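You operate a simulated robot arm through the tools that you are given. There is no shell and no other tool.

The job below is to be done with a simulated robot arm. You get a single attempt, and the scene is never put back.

## Task
Draw the overfull glass cell down to the blue line.
Fine: shut the blue fill tap first; cell waste beaker under the drain, tap shut after, beaker back. Set down upright: cell waste beaker.

The check looks at the end state, three seconds after you hand in, the way a careful person would. Anything else that was tipped, shoved, dropped, spilled or broken makes it a failure.

## Robot
A 7-joint arm with a two-finger parallel gripper, fixed in place. Base frame: the origin is at the foot of the arm, x ahead of it, y to its left, z up; the work surface is at about z = 900. Units: mm, rad, N and s.
With the tool pointing down near the work surface it reaches from about 240 to 680 mm from the base axis. Its first joint turns from -1.152 to 1.152 rad. Payload 2.4 kg.
Tool frame: the origin (TCP) lies between the finger pads and is the grasp point; the fingertips stand 30 mm ahead of it; z points along the fingers, y is the line along which they close. The gripper opens to 94 mm. The fingers are 28 mm wide and 10 mm thick; the gripper's body (50 by 96 mm) begins 55 mm behind the TCP.
Orientation is told as [roll, pitch, yaw] about the base's x, y, z axes, in that order, counted from this pose: with the fingers straight down and closing along the base's y, the tool's x points along the base's -x, its y along +y and its z along -z.

## Interface
- The arm moves only by the tool jog_arm. Its argument "targets" is a list that holds one entry, the list of rows, each a list of 7 numbers: the turn, a rotation vector about the tool's x, y, z in units of 180 degrees (1.0 is 180 degrees), then the shift along the tool's x, y, z in units of 300 mm (1.0 is 300 mm), then the gripper command, from -1 (fully open) to 1 (shut), values between in proportion. In form: [[[wx, wy, wz, dx, dy, dz, claw], ...]]. A call has 1 to 20 rows; each row is the pose to reach, as a shift and turn from the pose commanded when the call began, along the tool's axes at that moment. A call with a number of a shift or a turn outside -1 to 1 is refused whole. A row lasts 0.2 s, in which the tool goes at most 50 mm and 0.15 rad; a call with a longer step from one row to the next is refused whole, and so is a gripper value outside its range. A pose out of reach is approached as far as the arm can. The call stops where the force on the tool passes 40 N (or 10 N more than at its start, if that is more) or the arm is blocked; 0.2 s more then pass. Each finger travels about 153 mm/s and halts on what it meets, pressing with about 21 N; the grip force reading is that of the motor and also rises with nothing between the fingers. The clock runs only during rows and for 0.2 s after the last one: add rows that repeat a pose to give the fingers time. It gives the time, the measured TCP pose, the force on the tool (base axes), the opening and the grip force at its end, in the units of the frame above (readings bear some noise), with the torque about the TCP (base axes, N m) and any sound that the robot's microphone picked up, and new pictures: "show" is both (left out), scene, wrist or none.
- Cameras (640 x 400 px; columns grow to the right, rows downward): "scene" is fixed at [54.7, 493.4, 1458.4]; the picture's right is [-0.56, -0.83, 0.00], its down [-0.41, 0.28, -0.87] and it looks along [0.72, -0.48, -0.50] (base axes); focal length 285 px, centre (320, 200). "wrist" rides on the gripper at [76, 14, -103] in the tool frame; the picture's right is [-0.18, 0.98, 0.00], its down [-0.75, -0.14, -0.64] and it looks along [-0.63, -0.12, 0.77] (tool axes); focal length 243 px, centre (320, 200). There is no depth. A picture from a camera that has moved, and an enlarged one, comes with that camera's place and axes in the base frame and with its lens. The place of the scene camera against the robot may be out by one fixed shift of up to 12 mm in any direction.
- close_up(camera, box): a new picture of the part [left, top, right, bottom] of that camera's present view, enlarged. No time passes.
- hand_in(): hands the job in; it is judged then, once.

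Places have to be worked out from the pictures, the camera data and where the tool is seen. Open the gripper and draw the arm clear of the work before you hand the job in, unless the task says otherwise.

The tools are called after "Emit:" by a JSON object that holds its "op" and its "data". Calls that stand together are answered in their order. jog_arm: Moves the arm, as the interface text tells. Its arguments: {"type":"object","properties":{"targets":{"type":"array"},"show":{"type":"string","enum":["both","scene","wrist","none"]}},"required":["targets"]} The other tools are called the same way: close_up (camera, box) takes an enlarged picture of a part of a camera's view; hand_in () hands the job in.

At the start:

```text
clock: 0.0
position: [317.0, 124.3, 1339.9]
tcp_rot: [0.0, -0.002, 0.001]
contact_force: [-0.3, -0.2, 0.5]
torque: [-0.01, 0.01, 0.0]
gripper_width: 94.0
grasp_force: 0.0
```

scene: 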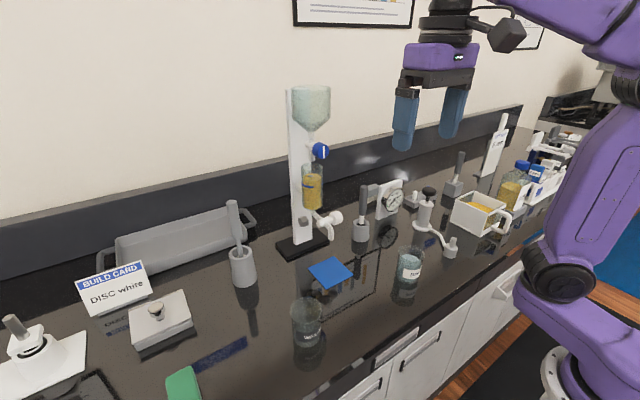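
wrist: 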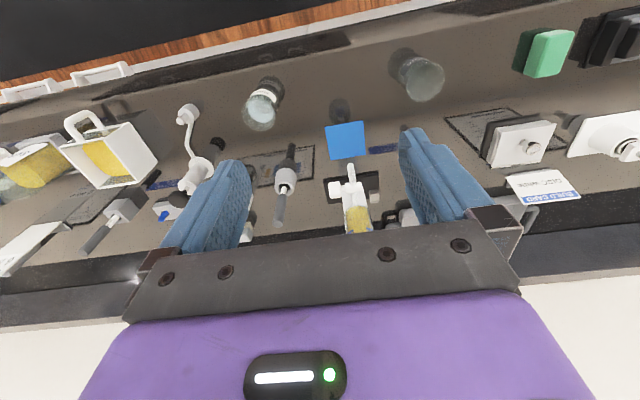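

I'll start by looking closely at the glass cell, its taps and the beakers before moving anything.

Emit:
{"op": "close_up", "data": {"camera": "scene", "box": [260, 70, 380, 145]}}

Emit:
{"op": "close_up", "data": {"camera": "scene", "box": [260, 130, 380, 205]}}

Emit:
{"op": "close_up", "data": {"camera": "scene", "box": [260, 190, 380, 265]}}

Emit:
{"op": "close_up", "data": {"camera": "scene", "box": [270, 230, 470, 355]}}

Emit:
{"op": "close_up", "data": {"camera": "wrist", "box": [230, 50, 450, 240]}}

```text
5.33 times, centred on (320, 108) of scene
camera zoom: at [54.7, 493.4, 1458.4], right [-0.56, -0.83, 0.0], down [-0.41, 0.28, -0.87], along [0.72, -0.48, -0.5], focal length 1520 px, centre (320, 693)
```

zoom: 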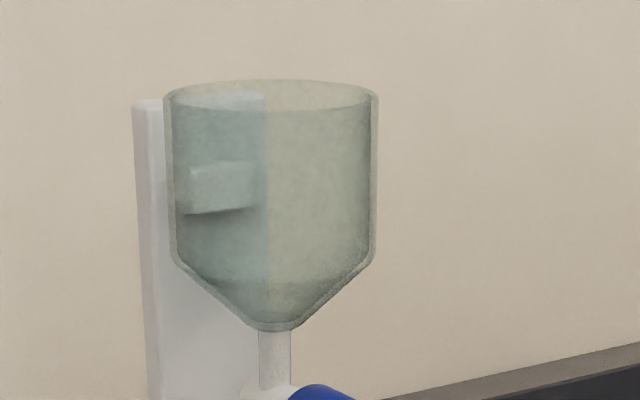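

```text
5.33 times, centred on (320, 168) of scene
camera zoom: at [54.7, 493.4, 1458.4], right [-0.56, -0.83, 0.0], down [-0.41, 0.28, -0.87], along [0.72, -0.48, -0.5], focal length 1520 px, centre (320, 373)
```

zoom: 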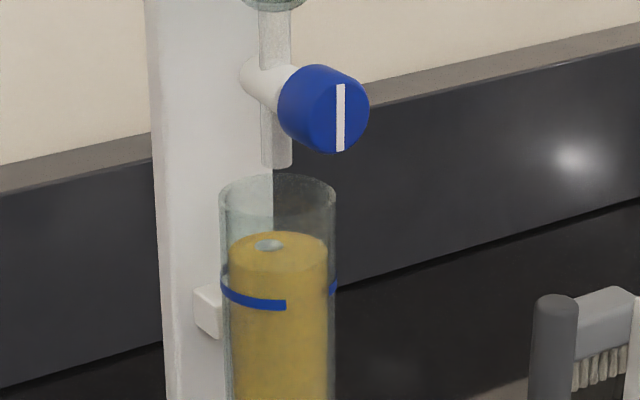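

```text
5.33 times, centred on (320, 228) of scene
camera zoom: at [54.7, 493.4, 1458.4], right [-0.56, -0.83, 0.0], down [-0.41, 0.28, -0.87], along [0.72, -0.48, -0.5], focal length 1520 px, centre (320, 53)
```

zoom: 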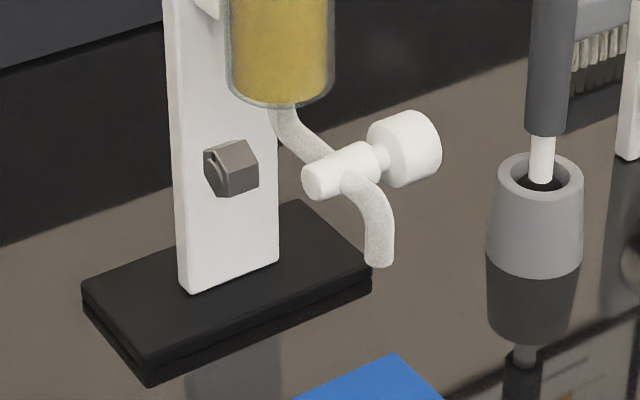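

```text
3.20 times, centred on (370, 292) of scene
camera zoom: at [54.7, 493.4, 1458.4], right [-0.56, -0.83, 0.0], down [-0.41, 0.28, -0.87], along [0.72, -0.48, -0.5], focal length 912 px, centre (160, -96)
```

zoom: 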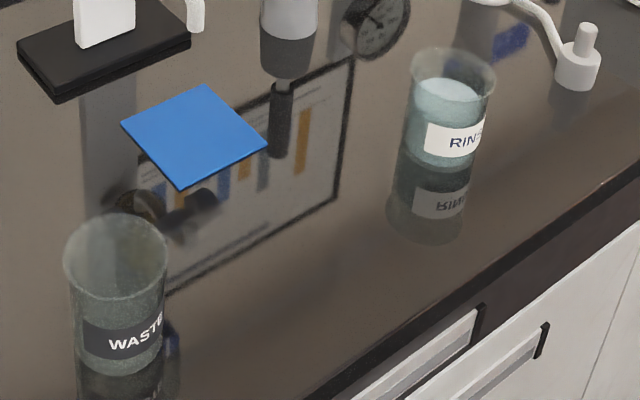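

```text
2.11 times, centred on (340, 145) of wrist
camera zoom: at [240.8, 138.5, 1442.9], right [0.18, 0.98, 0.0], down [0.75, -0.14, 0.64], along [0.63, -0.12, -0.77], focal length 511 px, centre (278, 316)
```

zoom: 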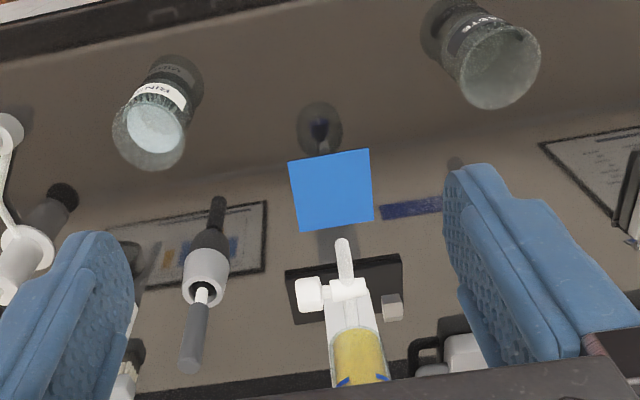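

The blue fill tap knob points toward the robot with its bar vertical (open). I judge it to be at about (570, 152, 1233), with the drain spout tip at about (516, 152, 1012) over the blue mat and the WASTE beaker at about (378, 300). First I'll tip the tool to point forward, well short of the fill tap.

Emit:
{"op": "jog_arm", "data": {"targets": [[[0, -0.0417, 0, -0.023, 0.008, 0.03, -1], [0, -0.0833, 0, -0.046, 0.016, 0.06, -1], [0, -0.125, 0, -0.069, 0.023, 0.089, -1], [0, -0.1667, 0, -0.092, 0.031, 0.119, -1], [0, -0.2083, 0, -0.115, 0.039, 0.149, -1], [0, -0.25, 0, -0.138, 0.047, 0.178, -1], [0, -0.2917, 0, -0.162, 0.054, 0.208, -1], [0, -0.3333, 0, -0.185, 0.062, 0.238, -1], [0, -0.375, 0, -0.208, 0.07, 0.268, -1], [0, -0.4167, 0, -0.231, 0.078, 0.297, -1], [0, -0.4583, 0, -0.254, 0.085, 0.327, -1], [0, -0.5, 0, -0.277, 0.093, 0.357, -1], [0, -0.5, 0, -0.277, 0.093, 0.357, -1]]]}}

```text
clock: 2.8
position: [399.2, 151.9, 1233.5]
tcp_rot: [-3.105, -1.57, 3.104]
contact_force: [-0.4, 0.5, 0.1]
torque: [0.0, -0.01, 0.02]
gripper_width: 94.1
grasp_force: 0.1
out of reach, approached as far as the arm can: row 11
camera wrist: at [297.0, 167.0, 1157.1], right [0.0, 0.98, 0.18], down [-0.64, -0.14, 0.75], along [0.77, -0.12, 0.63], focal length 243 px, centre (320, 200)
```

scene: 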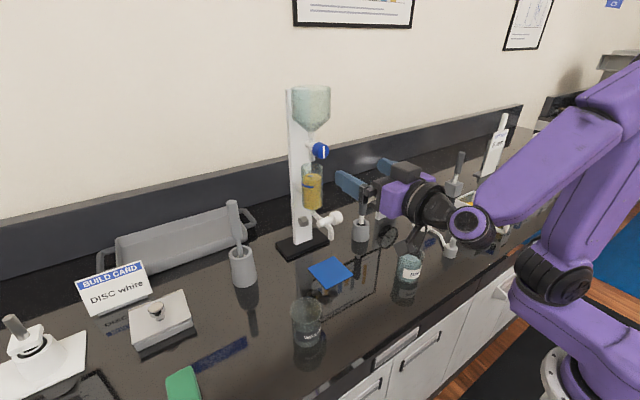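
wrist: 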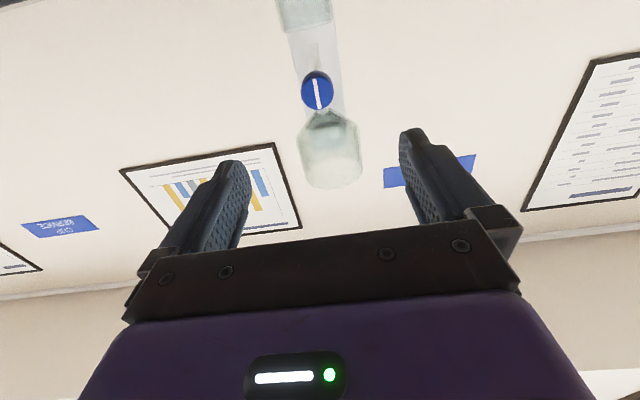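

The tool now points forward at (399, 152, 1233) and the knob is straight ahead. I'll take close-ups to align with it.

Emit:
{"op": "close_up", "data": {"camera": "wrist", "box": [260, 0, 380, 75]}}

Emit:
{"op": "close_up", "data": {"camera": "wrist", "box": [260, 60, 380, 135]}}

Emit:
{"op": "close_up", "data": {"camera": "scene", "box": [280, 130, 440, 230]}}

```text
5.33 times, centred on (320, 38) of wrist
camera zoom: at [297.0, 167.0, 1157.1], right [0.0, 0.98, 0.18], down [-0.64, -0.14, 0.75], along [0.77, -0.12, 0.63], focal length 1294 px, centre (320, 1067)
```

zoom: 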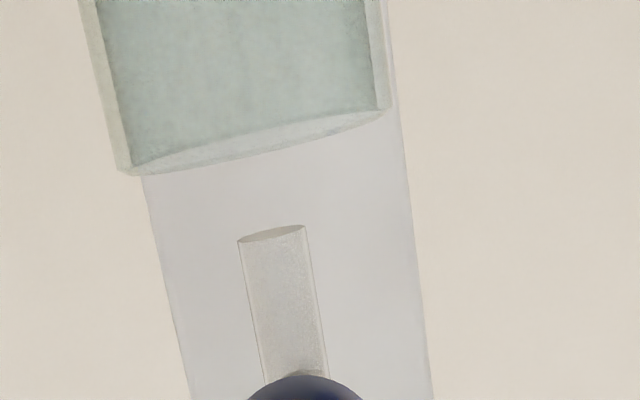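

```text
5.33 times, centred on (320, 98) of wrist
camera zoom: at [297.0, 167.0, 1157.1], right [0.0, 0.98, 0.18], down [-0.64, -0.14, 0.75], along [0.77, -0.12, 0.63], focal length 1294 px, centre (320, 747)
```

zoom: 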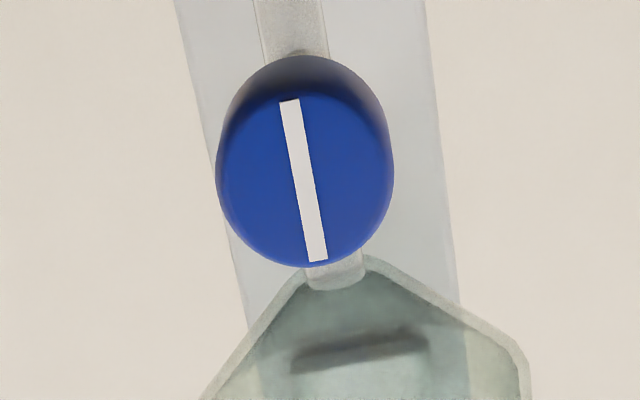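

```text
4.00 times, centred on (360, 180) of scene
camera zoom: at [54.7, 493.4, 1458.4], right [-0.56, -0.83, 0.0], down [-0.41, 0.28, -0.87], along [0.72, -0.48, -0.5], focal length 1140 px, centre (160, 280)
```

zoom: 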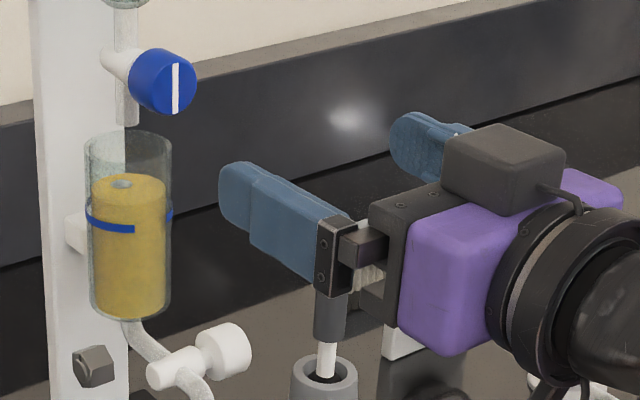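

Both cameras agree that the knob face is centred at about (554, 150, 1231), with a diameter of about 37 mm. I'll move straight in, fingers open on either side of it.

Emit:
{"op": "jog_arm", "data": {"targets": [[[0, 0, 0, 0.002, -0.002, 0.08, -0.8], [0, 0, 0, 0.004, -0.004, 0.17, -0.6], [0, 0, 0, 0.006, -0.006, 0.26, -0.5], [0, 0, 0, 0.008, -0.007, 0.35, -0.4], [0, 0, 0, 0.008, -0.007, 0.43, -0.4], [0, 0, 0, 0.008, -0.007, 0.49, -0.4], [0, 0, 0, 0.008, -0.007, 0.49, -0.4]]]}}

```text
clock: 4.4
position: [545.2, 149.9, 1231.2]
tcp_rot: [-0.753, -1.572, 0.755]
contact_force: [0.0, 0.5, 0.4]
torque: [0.0, 0.01, 0.01]
gripper_width: 65.7
grasp_force: 0.1
camera wrist: at [444.5, 164.5, 1155.4], right [0.0, 0.98, 0.18], down [-0.64, -0.14, 0.75], along [0.77, -0.12, 0.63], focal length 243 px, centre (320, 200)
```

scene: 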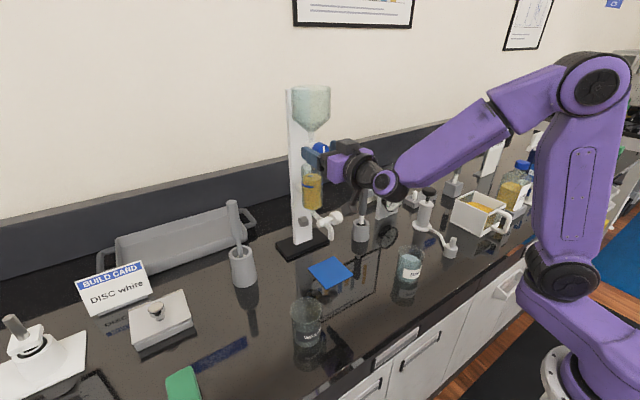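
wrist: 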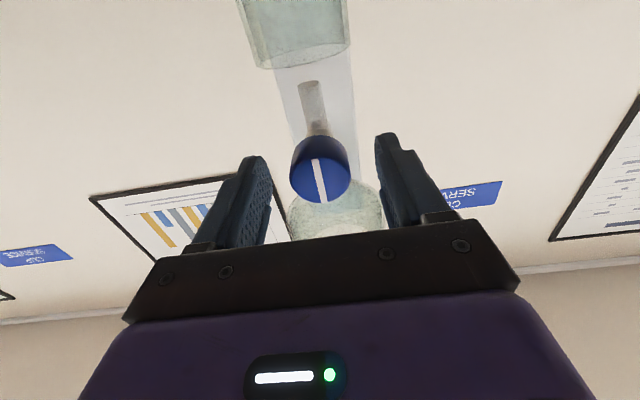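

The fingers straddle the knob symmetrically. I'll close on it now.

Emit:
{"op": "jog_arm", "data": {"targets": [[[0, 0, 0, 0, 0, 0, 1], [0, 0, 0, 0, 0, 0, 1], [0, 0, 0, 0, 0, 0, 1]]], "show": "wrist"}}

```text
clock: 5.2
position: [546.3, 150.4, 1231.3]
tcp_rot: [-0.766, -1.571, 0.762]
contact_force: [7.1, 1.0, 1.7]
torque: [-0.03, 0.38, 0.4]
gripper_width: 33.2
grasp_force: 45.5
camera wrist: at [444.4, 164.7, 1155.4], right [0.0, 0.98, 0.18], down [-0.64, -0.14, 0.75], along [0.77, -0.12, 0.63], focal length 243 px, centre (320, 200)
```

wrist: 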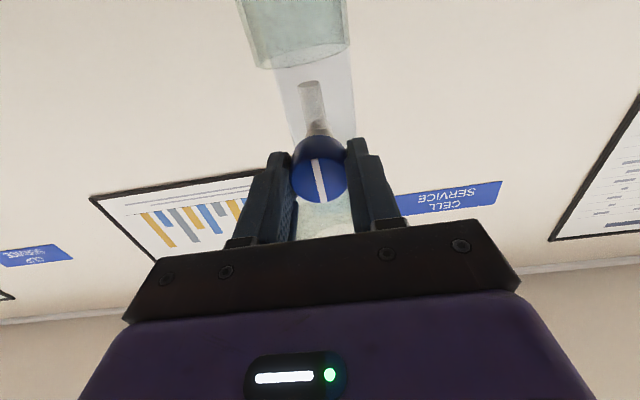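

The knob is gripped at 33 mm wide. I'll turn clockwise, as seen from the robot, by about 45° first and watch the torque and the bar.

Emit:
{"op": "jog_arm", "data": {"targets": [[[0, 0, 0.04, 0, 0, 0, 1], [0, 0, 0.08, 0, 0, 0, 1], [0, 0, 0.12, 0, 0, 0, 1], [0, 0, 0.16, 0, 0, 0, 1], [0, 0, 0.2, 0, 0, 0, 1], [0, 0, 0.24, 0, 0, 0, 1]]]}}

```text
clock: 6.3
position: [562.3, 149.5, 1231.1]
tcp_rot: [1.574, -1.007, -1.595]
contact_force: [-14.8, -4.5, 0.5]
torque: [-0.01, -0.75, 0.94]
gripper_width: 33.4
grasp_force: 44.9
stopped in row 5: the force on the tool passed its limit at 98 N (the readings are from after the stop); the commanded pose is now the measured one
camera wrist: at [461.4, 205.1, 1174.2], right [0.02, 0.73, 0.68], down [-0.65, -0.51, 0.56], along [0.76, -0.45, 0.47], focal length 243 px, centre (320, 200)
```

scene: 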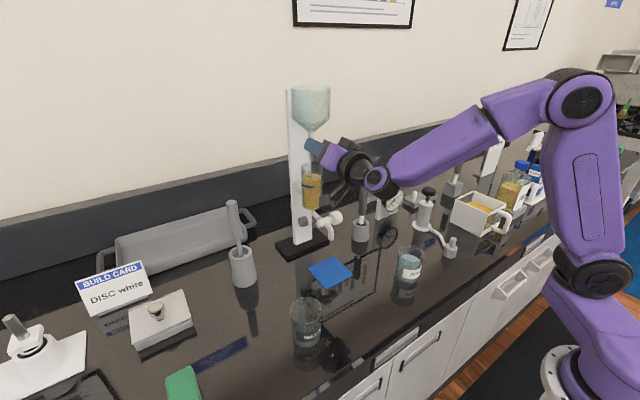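
wrist: 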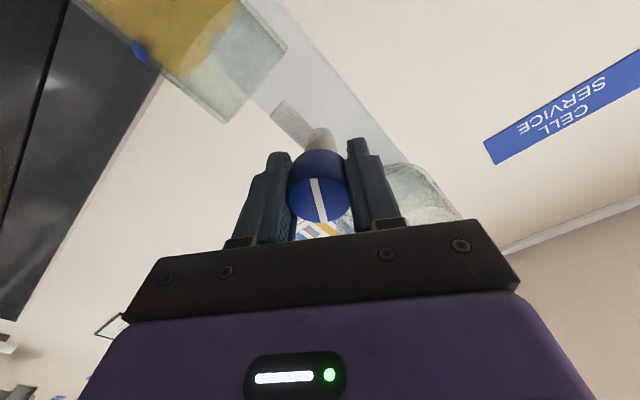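

The turn stopped at about 33° after the tool crept forward about 16 mm along the knob. I'll check that the stand is intact and how the fingers sit before going on.

Emit:
{"op": "close_up", "data": {"camera": "scene", "box": [260, 80, 420, 180]}}

Emit:
{"op": "close_up", "data": {"camera": "scene", "box": [260, 160, 420, 260]}}

Emit:
{"op": "close_up", "data": {"camera": "wrist", "box": [220, 80, 420, 230]}}

```text
4.00 times, centred on (340, 130) of scene
camera zoom: at [54.1, 493.2, 1458.5], right [-0.56, -0.83, 0.0], down [-0.41, 0.28, -0.87], along [0.72, -0.48, -0.5], focal length 1140 px, centre (240, 480)
```

zoom: 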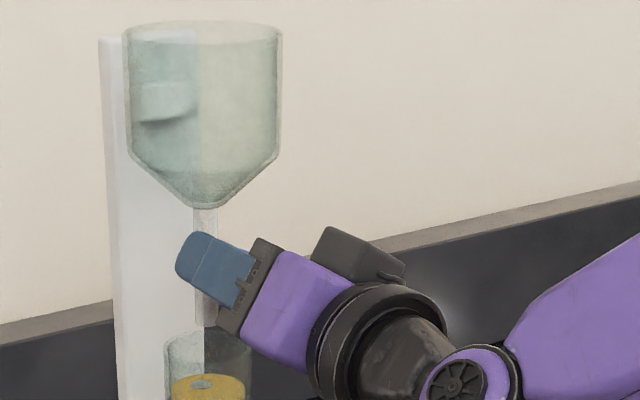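

```text
4.00 times, centred on (340, 210) of scene
camera zoom: at [54.1, 493.2, 1458.5], right [-0.56, -0.83, 0.0], down [-0.41, 0.28, -0.87], along [0.72, -0.48, -0.5], focal length 1140 px, centre (240, 160)
```

zoom: 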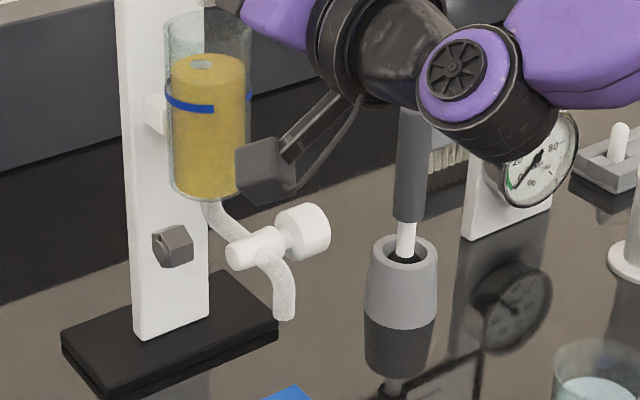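

```text
2.67 times, centred on (320, 155) of wrist
camera zoom: at [461.4, 205.1, 1174.2], right [0.02, 0.73, 0.68], down [-0.65, -0.51, 0.56], along [0.76, -0.45, 0.47], focal length 647 px, centre (320, 320)
```

zoom: 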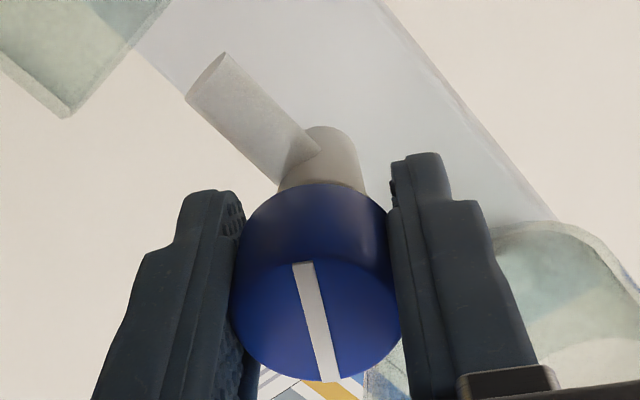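

The knob and stand are fine. The arm reconfigured mid-turn and slid along the knob, so the force was friction, and the bar did turn with the fingers. I'll loosen slightly, back off to the proper depth, re-grip, then turn more slowly.

Emit:
{"op": "jog_arm", "data": {"targets": [[[0, 0, 0, 0, 0, 0, 0.04], [0, 0, 0, 0, 0, 0, 0.04], [0, 0, 0, 0, 0, -0.02, 0.04], [0, 0, 0, 0, 0, -0.045, 0.04], [0, 0, 0, 0, 0, -0.045, 0.04]]]}}

```text
clock: 7.5
position: [550.3, 149.2, 1231.1]
tcp_rot: [1.569, -1.006, -1.594]
contact_force: [0.1, -0.1, 0.1]
torque: [0.01, 0.0, -0.01]
gripper_width: 45.1
grasp_force: 0.2
camera wrist: at [448.6, 204.9, 1174.2], right [0.02, 0.73, 0.68], down [-0.65, -0.51, 0.56], along [0.76, -0.46, 0.47], focal length 243 px, centre (320, 200)
```

scene: 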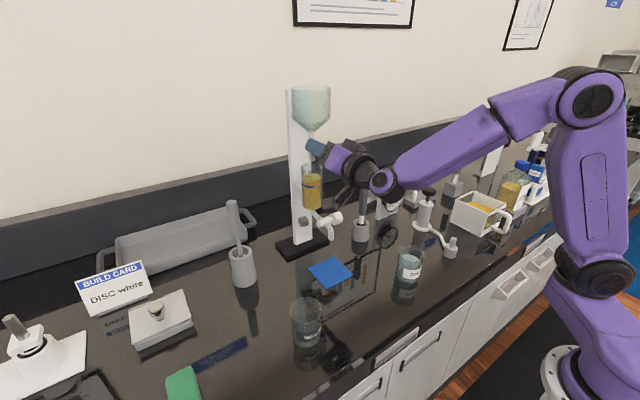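
wrist: 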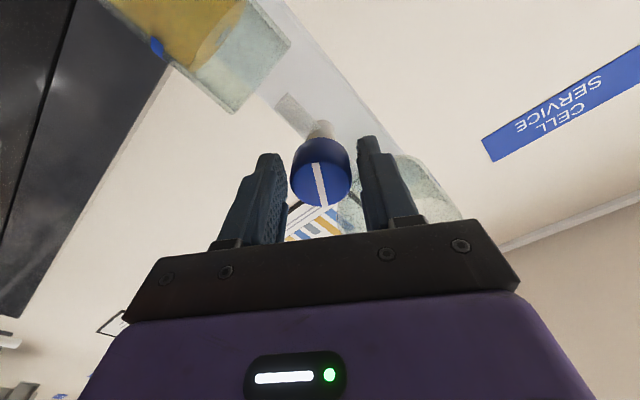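

Forces are back to zero and the knob is held between the open pads at 33°. I'll re-grip and turn the remaining 57° in small steps.

Emit:
{"op": "jog_arm", "data": {"targets": [[[0, 0, 0, 0, 0, 0, 1], [0, 0, 0, 0, 0, 0, 1], [0, 0, 0.018, 0, 0, 0, 1], [0, 0, 0.036, 0, 0, 0, 1], [0, 0, 0.054, 0, 0, 0, 1], [0, 0, 0.072, 0, 0, 0, 1], [0, 0, 0.09, 0, 0, 0, 1], [0, 0, 0.108, 0, 0, 0, 1], [0, 0, 0.126, 0, 0, 0, 1], [0, 0, 0.144, 0, 0, 0, 1], [0, 0, 0.162, 0, 0, 0, 1], [0, 0, 0.18, 0, 0, 0, 1], [0, 0, 0.198, 0, 0, 0, 1], [0, 0, 0.216, 0, 0, 0, 1]]]}}

```text
clock: 8.7
position: [550.9, 150.2, 1230.5]
tcp_rot: [1.539, -0.865, -1.587]
contact_force: [-17.1, -9.3, -1.0]
torque: [0.0, -0.43, 1.2]
gripper_width: 33.7
grasp_force: 44.9
out of reach, approached as far as the arm can: row 5
stopped in row 5: the force on the tool passed its limit at 60 N (the readings are from after the stop); the commanded pose is now the measured one
camera wrist: at [450.0, 214.5, 1184.7], right [0.04, 0.63, 0.78], down [-0.66, -0.57, 0.5], along [0.75, -0.53, 0.39], focal length 243 px, centre (320, 200)
```

scene: 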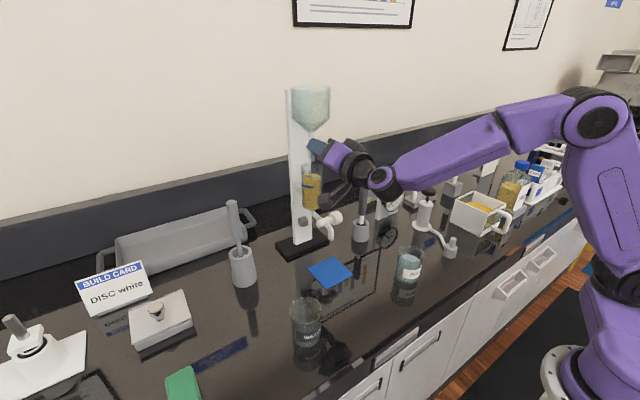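
wrist: 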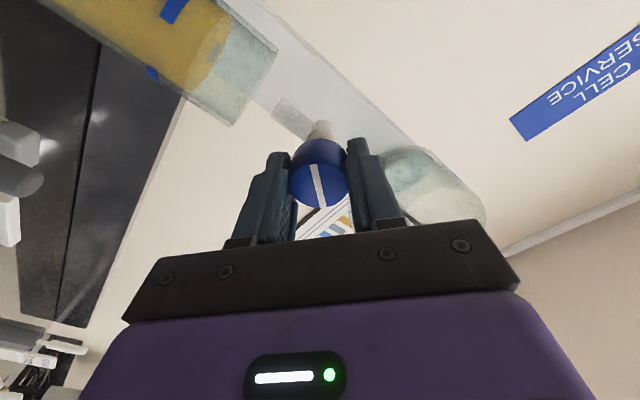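

The bar is now at about 40° and the wrist hit a joint limit in this direction. I'll release, back away, rewind the wrist by 90°, and re-grip to continue clockwise.

Emit:
{"op": "jog_arm", "data": {"targets": [[[0, 0, 0, 0, 0, 0, 0], [0, 0, 0, 0, 0, 0, 0], [0, 0, 0, 0, 0, -0.1, -0.1], [0, 0, 0, 0, 0, -0.2, -0.2], [0, 0, 0, 0, 0, -0.267, -0.3], [0, 0, -0.03, 0, 0, -0.267, -0.4], [0, 0, -0.07, 0, 0, -0.267, -0.4], [0, 0, -0.11, 0, 0, -0.267, -0.4], [0, 0, -0.15, 0, 0, -0.267, -0.4], [0, 0, -0.19, 0, 0, -0.267, -0.4], [0, 0, -0.23, 0, 0, -0.267, -0.4], [0, 0, -0.27, 0, 0, -0.267, -0.4], [0, 0, -0.31, 0, 0, -0.267, -0.4], [0, 0, -0.35, 0, 0, -0.267, -0.4], [0, 0, -0.39, 0, 0, -0.267, -0.4], [0, 0, -0.43, 0, 0, -0.267, -0.4], [0, 0, -0.47, 0, 0, -0.267, -0.4], [0, 0, -0.5, 0, 0, -0.267, -0.4], [0, 0, -0.5, 0, 0, -0.267, -0.4]]]}}

Emit:
{"op": "close_up", "data": {"camera": "scene", "box": [260, 130, 380, 205]}}

```text
clock: 12.7
position: [471.6, 153.6, 1232.6]
tcp_rot: [-1.542, -0.704, 1.514]
contact_force: [-0.2, 0.0, -0.2]
torque: [0.0, -0.01, 0.01]
gripper_width: 65.8
grasp_force: 0.0
out of reach, approached as far as the arm can: row 4, 5
camera wrist: at [365.9, 109.3, 1175.0], right [0.02, 0.78, -0.63], down [-0.61, 0.51, 0.61], along [0.79, 0.37, 0.48], focal length 243 px, centre (320, 200)
```

scene: 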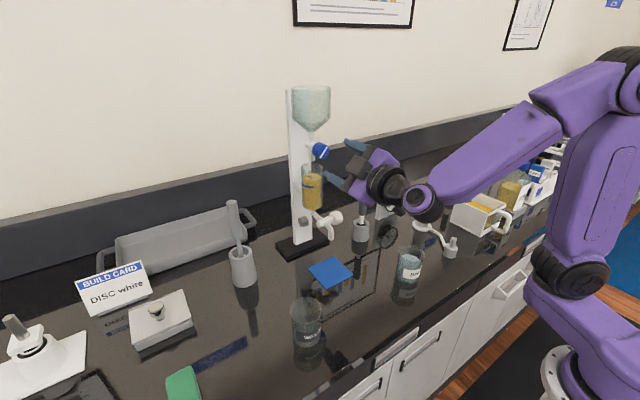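
wrist: 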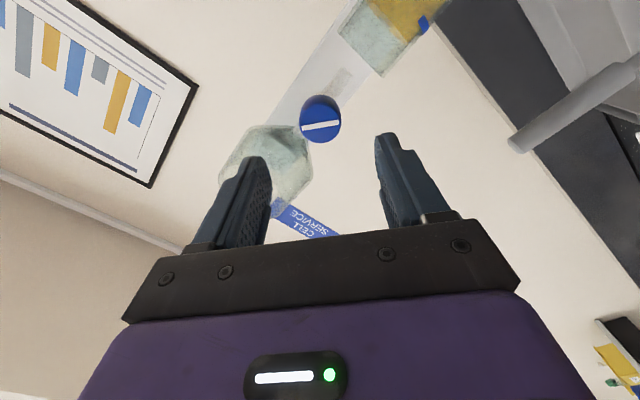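

```text
5.33 times, centred on (320, 168) of scene
camera zoom: at [54.7, 493.4, 1458.4], right [-0.56, -0.83, 0.0], down [-0.41, 0.28, -0.87], along [0.72, -0.48, -0.5], focal length 1520 px, centre (320, 373)
```

zoom: 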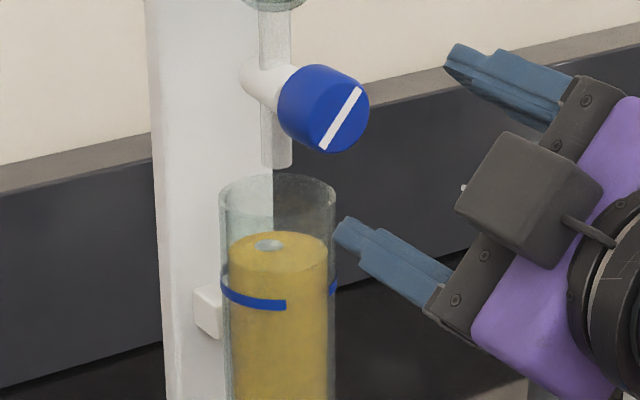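

The bar is at about 40° clockwise and the cell level hasn't changed. The tool is now at −50° roll and about 2.5° off axis. I'll straighten it and slide back over the knob.

Emit:
{"op": "jog_arm", "data": {"targets": [[[-0.001, -0.007, 0, 0.001, -0.001, 0.0, -0.4], [-0.0025, -0.0137, 0, 0.002, -0.002, 0.03, -0.3], [-0.0025, -0.0137, 0, 0.002, -0.002, 0.09, -0.3], [-0.0025, -0.0137, 0, 0.002, -0.002, 0.16, -0.2], [-0.0025, -0.0137, 0, 0.002, -0.002, 0.22, -0.2], [-0.0025, -0.0137, 0, 0.002, -0.002, 0.248, -0.2], [-0.0025, -0.0137, 0, 0.002, -0.002, 0.248, -0.2]]]}}

```text
clock: 14.3
position: [546.8, 150.4, 1231.6]
tcp_rot: [-1.573, -0.704, 1.572]
contact_force: [-1.1, -0.7, 0.3]
torque: [-0.02, -0.01, 0.01]
gripper_width: 56.4
grasp_force: 0.0
camera wrist: at [445.1, 101.8, 1171.6], right [0.0, 0.78, -0.63], down [-0.64, 0.48, 0.6], along [0.77, 0.4, 0.5], focal length 243 px, centre (320, 200)
```

scene: 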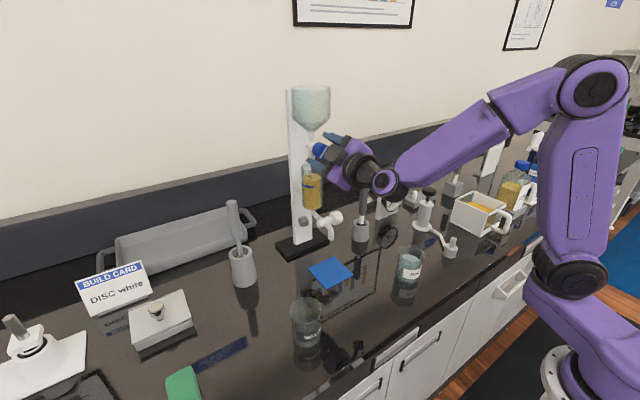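
wrist: 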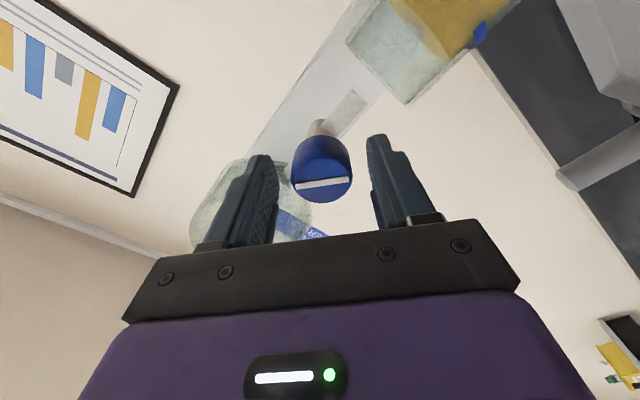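

I'm aligned at −49.7° roll with the knob between the pads. I'll grip and turn clockwise about 50° in small steps to bring the bar horizontal.

Emit:
{"op": "jog_arm", "data": {"targets": [[[0, 0, 0, 0, 0, 0, 1], [0, 0, 0, 0, 0, 0, 1], [0, 0, 0.018, 0, 0, 0, 1], [0, 0, 0.036, 0, 0, 0, 1], [0, 0, 0.054, 0, 0, 0, 1], [0, 0, 0.072, 0, 0, 0, 1], [0, 0, 0.09, 0, 0, 0, 1], [0, 0, 0.108, 0, 0, 0, 1], [0, 0, 0.126, 0, 0, 0, 1], [0, 0, 0.144, 0, 0, 0, 1], [0, 0, 0.162, 0, 0, 0, 1], [0, 0, 0.18, 0, 0, 0, 1], [0, 0, 0.198, 0, 0, 0, 1], [0, 0, 0.216, 0, 0, 0, 1], [0, 0, 0.234, 0, 0, 0, 1], [0, 0, 0.252, 0, 0, 0, 1], [0, 0, 0.27, 0, 0, 0, 1], [0, 0, 0.277, 0, 0, 0, 1]]]}}

```text
clock: 18.1
position: [545.1, 149.4, 1230.7]
tcp_rot: [1.993, -1.564, -1.993]
contact_force: [18.4, 4.2, 11.3]
torque: [-0.04, 0.38, 0.42]
gripper_width: 34.0
grasp_force: 45.2
camera wrist: at [444.1, 165.2, 1154.9], right [0.0, 0.98, 0.19], down [-0.64, -0.15, 0.75], along [0.76, -0.12, 0.63], focal length 243 px, centre (320, 200)
```

scene: 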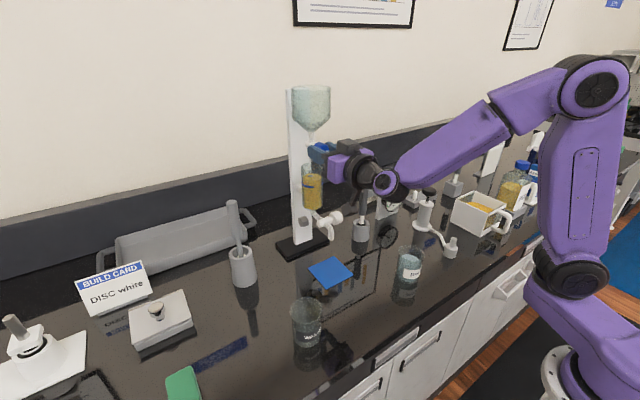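
wrist: 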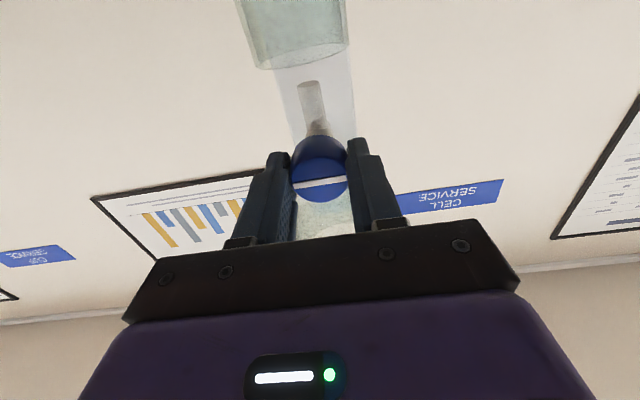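

The bar looks horizontal. I'll verify with a close-up before releasing.

Emit:
{"op": "close_up", "data": {"camera": "wrist", "box": [260, 130, 380, 205]}}

```text
5.33 times, centred on (320, 168) of wrist
camera zoom: at [444.1, 165.2, 1154.9], right [0.0, 0.98, 0.19], down [-0.64, -0.15, 0.75], along [0.76, -0.12, 0.63], focal length 1294 px, centre (320, 373)
```

zoom: 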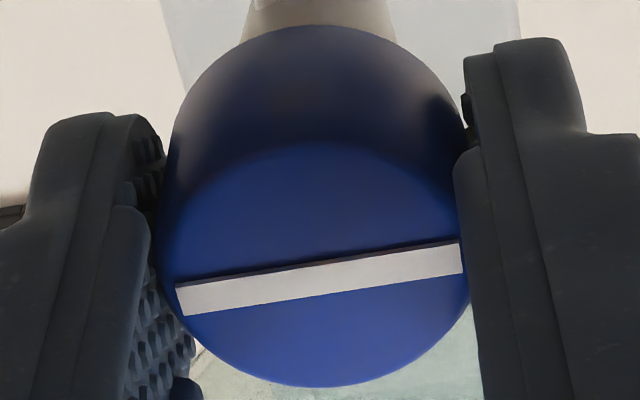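

The bar is horizontal to within about 1°, so the fill tap is shut. I'll release, retract, and swing to a pose looking down at the WASTE beaker to locate it accurately.

Emit:
{"op": "jog_arm", "data": {"targets": [[[0, 0, 0, 0, 0, 0, -0.1], [0, 0, 0, 0, 0, 0, -0.2], [0, 0, 0, 0, 0, -0.12, -0.2], [0, 0, 0, 0, 0, -0.24, -0.2], [0, 0, 0, 0, 0, -0.367, -0.4], [0, 0.0417, 0, 0.0225, 0.042, -0.396, -1], [0, 0.0833, 0, 0.045, 0.083, -0.425, -1], [0, 0.125, 0, 0.0675, 0.125, -0.455, -1], [0, 0.1667, 0, 0.09, 0.167, -0.484, -1], [0, 0.2083, 0, 0.1125, 0.208, -0.513, -1], [0, 0.25, 0, 0.135, 0.25, -0.542, -1], [0, 0.2917, 0, 0.1575, 0.292, -0.571, -1], [0, 0.3333, 0, 0.18, 0.333, -0.6, -1], [0, 0.375, 0, 0.2025, 0.375, -0.63, -1], [0, 0.4167, 0, 0.225, 0.417, -0.659, -1], [0, 0.4583, 0, 0.2475, 0.458, -0.688, -1], [0, 0.5, 0, 0.27, 0.5, -0.717, -1], [0, 0.5, 0, 0.27, 0.5, -0.717, -1]]]}}

Emit:
{"op": "close_up", "data": {"camera": "scene", "box": [260, 130, 380, 205]}}

Emit:
{"op": "close_up", "data": {"camera": "scene", "box": [260, 280, 380, 355]}}

Emit:
{"op": "close_up", "data": {"camera": "wrist", "box": [240, 60, 400, 160]}}

```text
clock: 21.9
position: [332.0, 301.4, 1150.7]
tcp_rot: [0.006, 0.001, -0.001]
contact_force: [-0.2, 0.4, -0.4]
torque: [-0.03, 0.0, -0.01]
gripper_width: 94.0
grasp_force: 0.1
camera wrist: at [255.5, 315.5, 1253.6], right [0.18, 0.98, 0.01], down [0.75, -0.14, 0.64], along [0.63, -0.11, -0.77], focal length 243 px, centre (320, 200)
```

scene: 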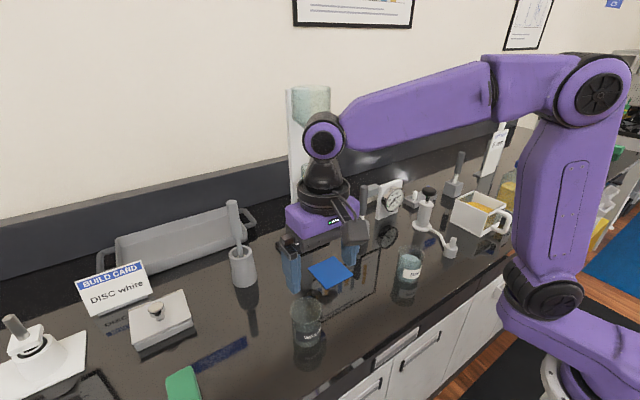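
wrist: 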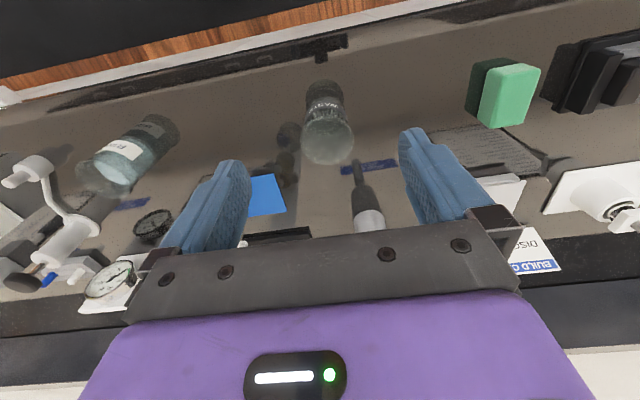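

```text
5.33 times, centred on (320, 168) of scene
camera zoom: at [54.7, 493.4, 1458.4], right [-0.56, -0.83, 0.0], down [-0.41, 0.28, -0.87], along [0.72, -0.48, -0.5], focal length 1520 px, centre (320, 373)
```

zoom: 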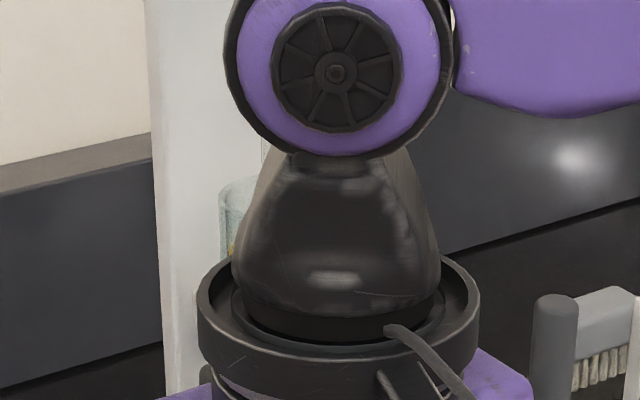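

```text
5.33 times, centred on (320, 318) of scene
camera zoom: at [54.7, 493.4, 1458.4], right [-0.56, -0.83, 0.0], down [-0.41, 0.28, -0.87], along [0.72, -0.48, -0.5], focal length 1520 px, centre (320, -427)
```

zoom: 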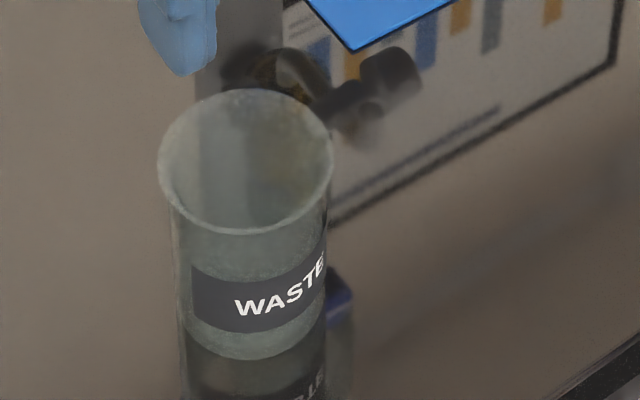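

```text
4.00 times, centred on (320, 110) of wrist
camera zoom: at [255.5, 315.5, 1253.6], right [0.18, 0.98, 0.01], down [0.75, -0.14, 0.64], along [0.63, -0.11, -0.77], focal length 970 px, centre (320, 560)
```

zoom: 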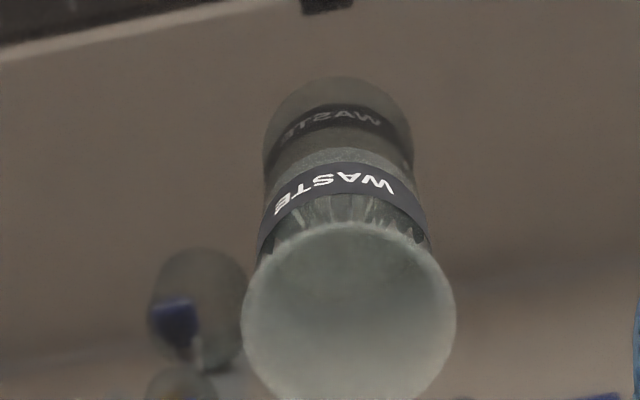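

The WASTE beaker is empty, centred at about (386, 302.5), with its rim at z≈982 and a diameter of about 60–65 mm. I'll tilt the tool to 30° below horizontal (a side grip that will pass under the spout) and stage it behind the beaker.

Emit:
{"op": "jog_arm", "data": {"targets": [[[0, -0.037, 0, 0.0174, 0, 0.0556, -1], [0, -0.074, 0, 0.0349, 0.001, 0.1111, -1], [0, -0.111, 0, 0.0523, 0.001, 0.1667, -1], [0, -0.148, 0, 0.0698, 0.002, 0.2222, -1], [0, -0.185, 0, 0.0872, 0.002, 0.2778, -1], [0, -0.222, 0, 0.1047, 0.003, 0.3333, -1], [0, -0.259, 0, 0.1221, 0.003, 0.3889, -1], [0, -0.296, 0, 0.1396, 0.004, 0.4444, -1], [0, -0.3333, 0, 0.157, 0.004, 0.5, -1], [0, -0.3333, 0, 0.157, 0.004, 0.5, -1]]]}}

Emit:
{"op": "close_up", "data": {"camera": "scene", "box": [240, 230, 440, 355]}}

```text
clock: 24.1
position: [282.9, 303.0, 1000.2]
tcp_rot: [0.012, -1.048, -0.009]
contact_force: [0.1, 0.4, -1.0]
torque: [0.01, 0.02, 0.04]
gripper_width: 94.1
grasp_force: 0.1
camera wrist: at [156.6, 317.4, 985.8], right [0.09, 0.98, 0.17], down [-0.18, -0.15, 0.97], along [0.98, -0.12, 0.16], focal length 243 px, centre (320, 200)
```

scene: 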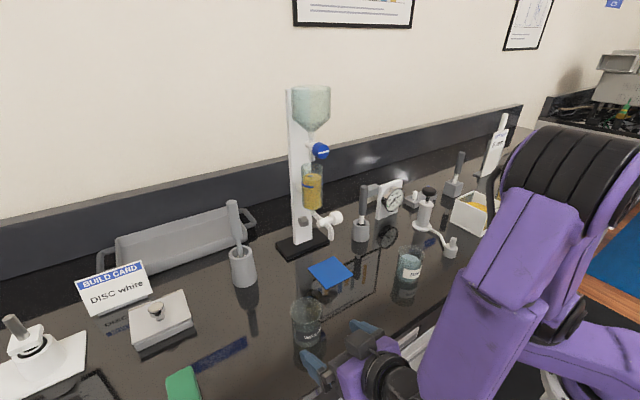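
wrist: 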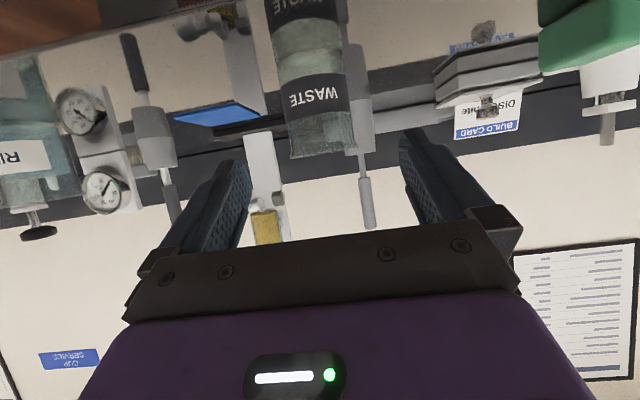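

```text
3.20 times, centred on (340, 292) of scene
camera zoom: at [54.7, 493.4, 1458.4], right [-0.56, -0.83, 0.0], down [-0.41, 0.28, -0.87], along [0.72, -0.48, -0.5], focal length 912 px, centre (256, -96)
```

zoom: 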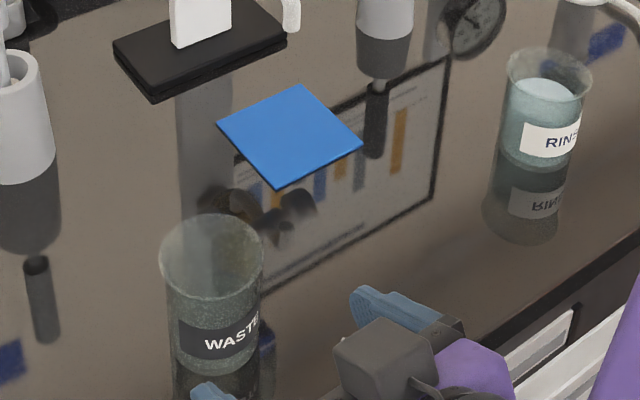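

The beaker is between the open fingers in line with the tool, at about y=301. I'll slide in along the tool axis to about (380, 301, 945) without closing yet.

Emit:
{"op": "jog_arm", "data": {"targets": [[[0, 0, 0, 0, -0.002, 0.06, -1], [0, 0, 0, 0, -0.004, 0.12, -1], [0, 0, 0, -0.001, -0.007, 0.18, -1], [0, 0, 0, -0.001, -0.007, 0.24, -1], [0, 0, 0, -0.002, -0.007, 0.29, -1], [0, 0, 0, -0.002, -0.007, 0.33, -1], [0, 0, 0, -0.0025, -0.007, 0.355, -1], [0, 0, 0, -0.0025, -0.007, 0.372, -1], [0, 0, 0, -0.0025, -0.007, 0.372, -1]]]}}

Emit:
{"op": "close_up", "data": {"camera": "scene", "box": [240, 260, 400, 360]}}

```text
clock: 26.1
position: [381.0, 301.2, 946.0]
tcp_rot: [0.011, -1.049, -0.008]
contact_force: [0.7, 0.2, 0.6]
torque: [0.0, 0.01, 0.0]
gripper_width: 93.9
grasp_force: 0.0
camera wrist: at [255.3, 315.4, 931.1], right [0.09, 0.98, 0.16], down [-0.18, -0.15, 0.97], along [0.98, -0.12, 0.16], focal length 243 px, centre (320, 200)
```

scene: 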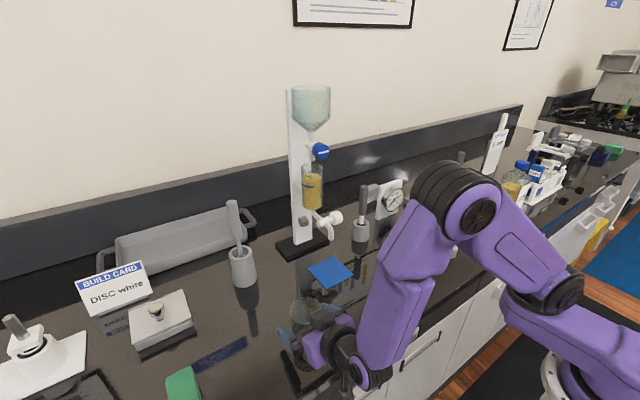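
wrist: 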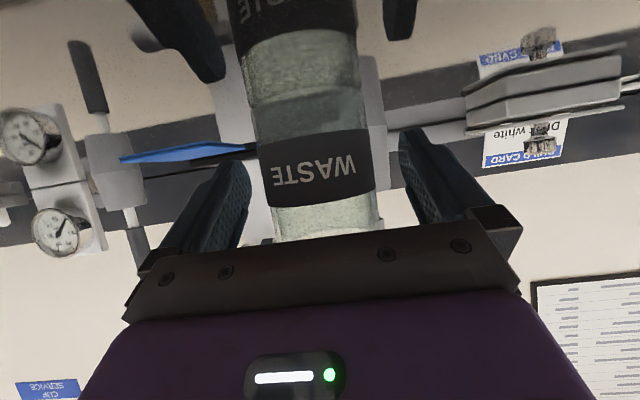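

```text
4.00 times, centred on (320, 310) of scene
camera zoom: at [54.7, 493.4, 1458.4], right [-0.56, -0.83, 0.0], down [-0.41, 0.28, -0.87], along [0.72, -0.48, -0.5], focal length 1140 px, centre (320, -240)
```

zoom: 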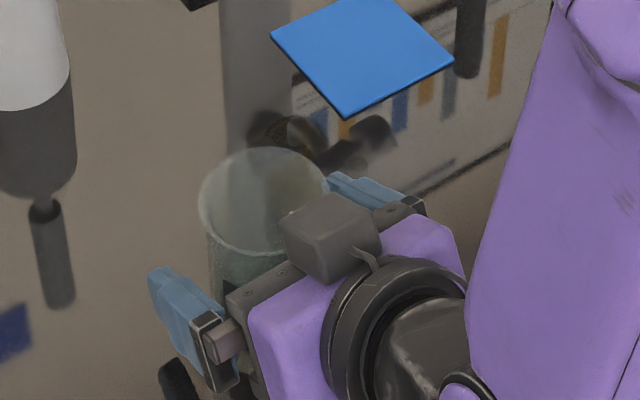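

The silhouette puts the beaker axis at about (385, 301), well centred between the pads. I'll close gently on it.

Emit:
{"op": "jog_arm", "data": {"targets": [[[0, 0, 0, 0, 0, 0, -0.7], [0, 0, 0, 0, 0, 0, -0.5], [0, 0, 0, 0, 0, 0, 0], [0, 0, 0, 0, 0, 0, 1], [0, 0, 0, 0, 0, 0, 1]]]}}

```text
clock: 27.3
position: [380.7, 300.6, 945.2]
tcp_rot: [0.01, -1.049, -0.01]
contact_force: [-1.4, -0.5, 2.6]
torque: [-0.17, -0.01, -0.04]
gripper_width: 59.5
grasp_force: 20.9
camera wrist: at [255.2, 315.4, 931.2], right [0.09, 0.98, 0.16], down [-0.18, -0.15, 0.97], along [0.98, -0.12, 0.16], focal length 243 px, centre (320, 200)
```

scene: 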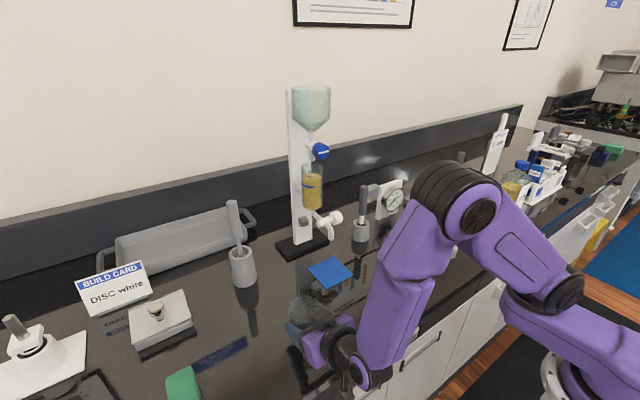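
wrist: 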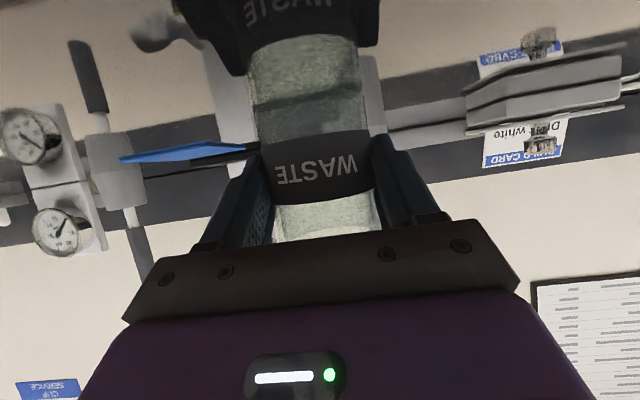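

The beaker is held at 59.5 mm. I'll lift it 15 mm and carry it level to about 5 mm short of directly under the spout (rim at about 997, spout tip at about 1011).

Emit:
{"op": "jog_arm", "data": {"targets": [[[0, 0, 0, -0.022, 0, -0.0125, 1], [0, 0, 0, -0.0433, 0, -0.025, 1], [0, 0, 0, -0.055, -0.03, 0.0, 1], [0, 0, 0, -0.072, -0.075, 0.035, 1], [0, 0, 0, -0.09, -0.12, 0.07, 1], [0, 0, 0, -0.108, -0.165, 0.105, 1], [0, 0, 0, -0.126, -0.21, 0.14, 1], [0, 0, 0, -0.144, -0.255, 0.17, 1], [0, 0, 0, -0.162, -0.3, 0.2, 1], [0, 0, 0, -0.18, -0.35, 0.225, 1], [0, 0, 0, -0.197, -0.4, 0.25, 1], [0, 0, 0, -0.212, -0.45, 0.275, 1], [0, 0, 0, -0.222, -0.49, 0.29, 1], [0, 0, 0, -0.228, -0.5, 0.3, 1], [0, 0, 0, -0.228, -0.5, 0.3, 1]]]}}

Emit:
{"op": "close_up", "data": {"camera": "scene", "box": [250, 190, 410, 290]}}

```text
clock: 29.5
position: [463.6, 215.5, 964.1]
tcp_rot: [0.049, -1.064, -0.017]
contact_force: [4.9, 12.1, -1.8]
torque: [0.73, -0.23, 0.13]
gripper_width: 64.5
grasp_force: 20.9
stopped in row 10: the force on the tool passed its limit at 43 N (the readings are from after the stop); the commanded pose is now the measured one
camera wrist: at [337.1, 226.2, 946.4], right [0.06, 0.98, 0.19], down [-0.19, -0.17, 0.97], along [0.98, -0.1, 0.18], focal length 243 px, centre (320, 200)
```

scene: 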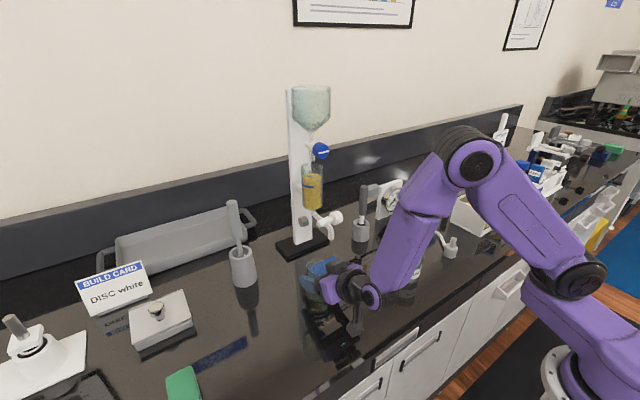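
wrist: 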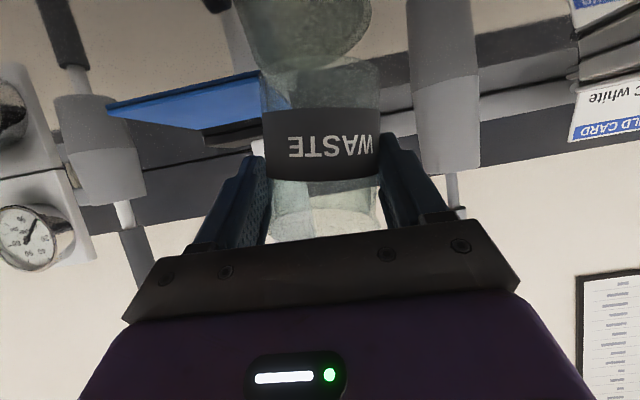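

```text
4.00 times, centred on (330, 240) of scene
camera zoom: at [54.9, 493.7, 1458.3], right [-0.56, -0.83, 0.0], down [-0.41, 0.28, -0.87], along [0.72, -0.48, -0.5], focal length 1140 px, centre (280, 40)
```

zoom: 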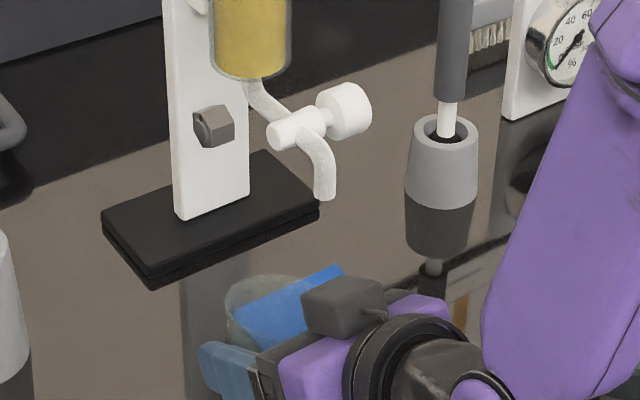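

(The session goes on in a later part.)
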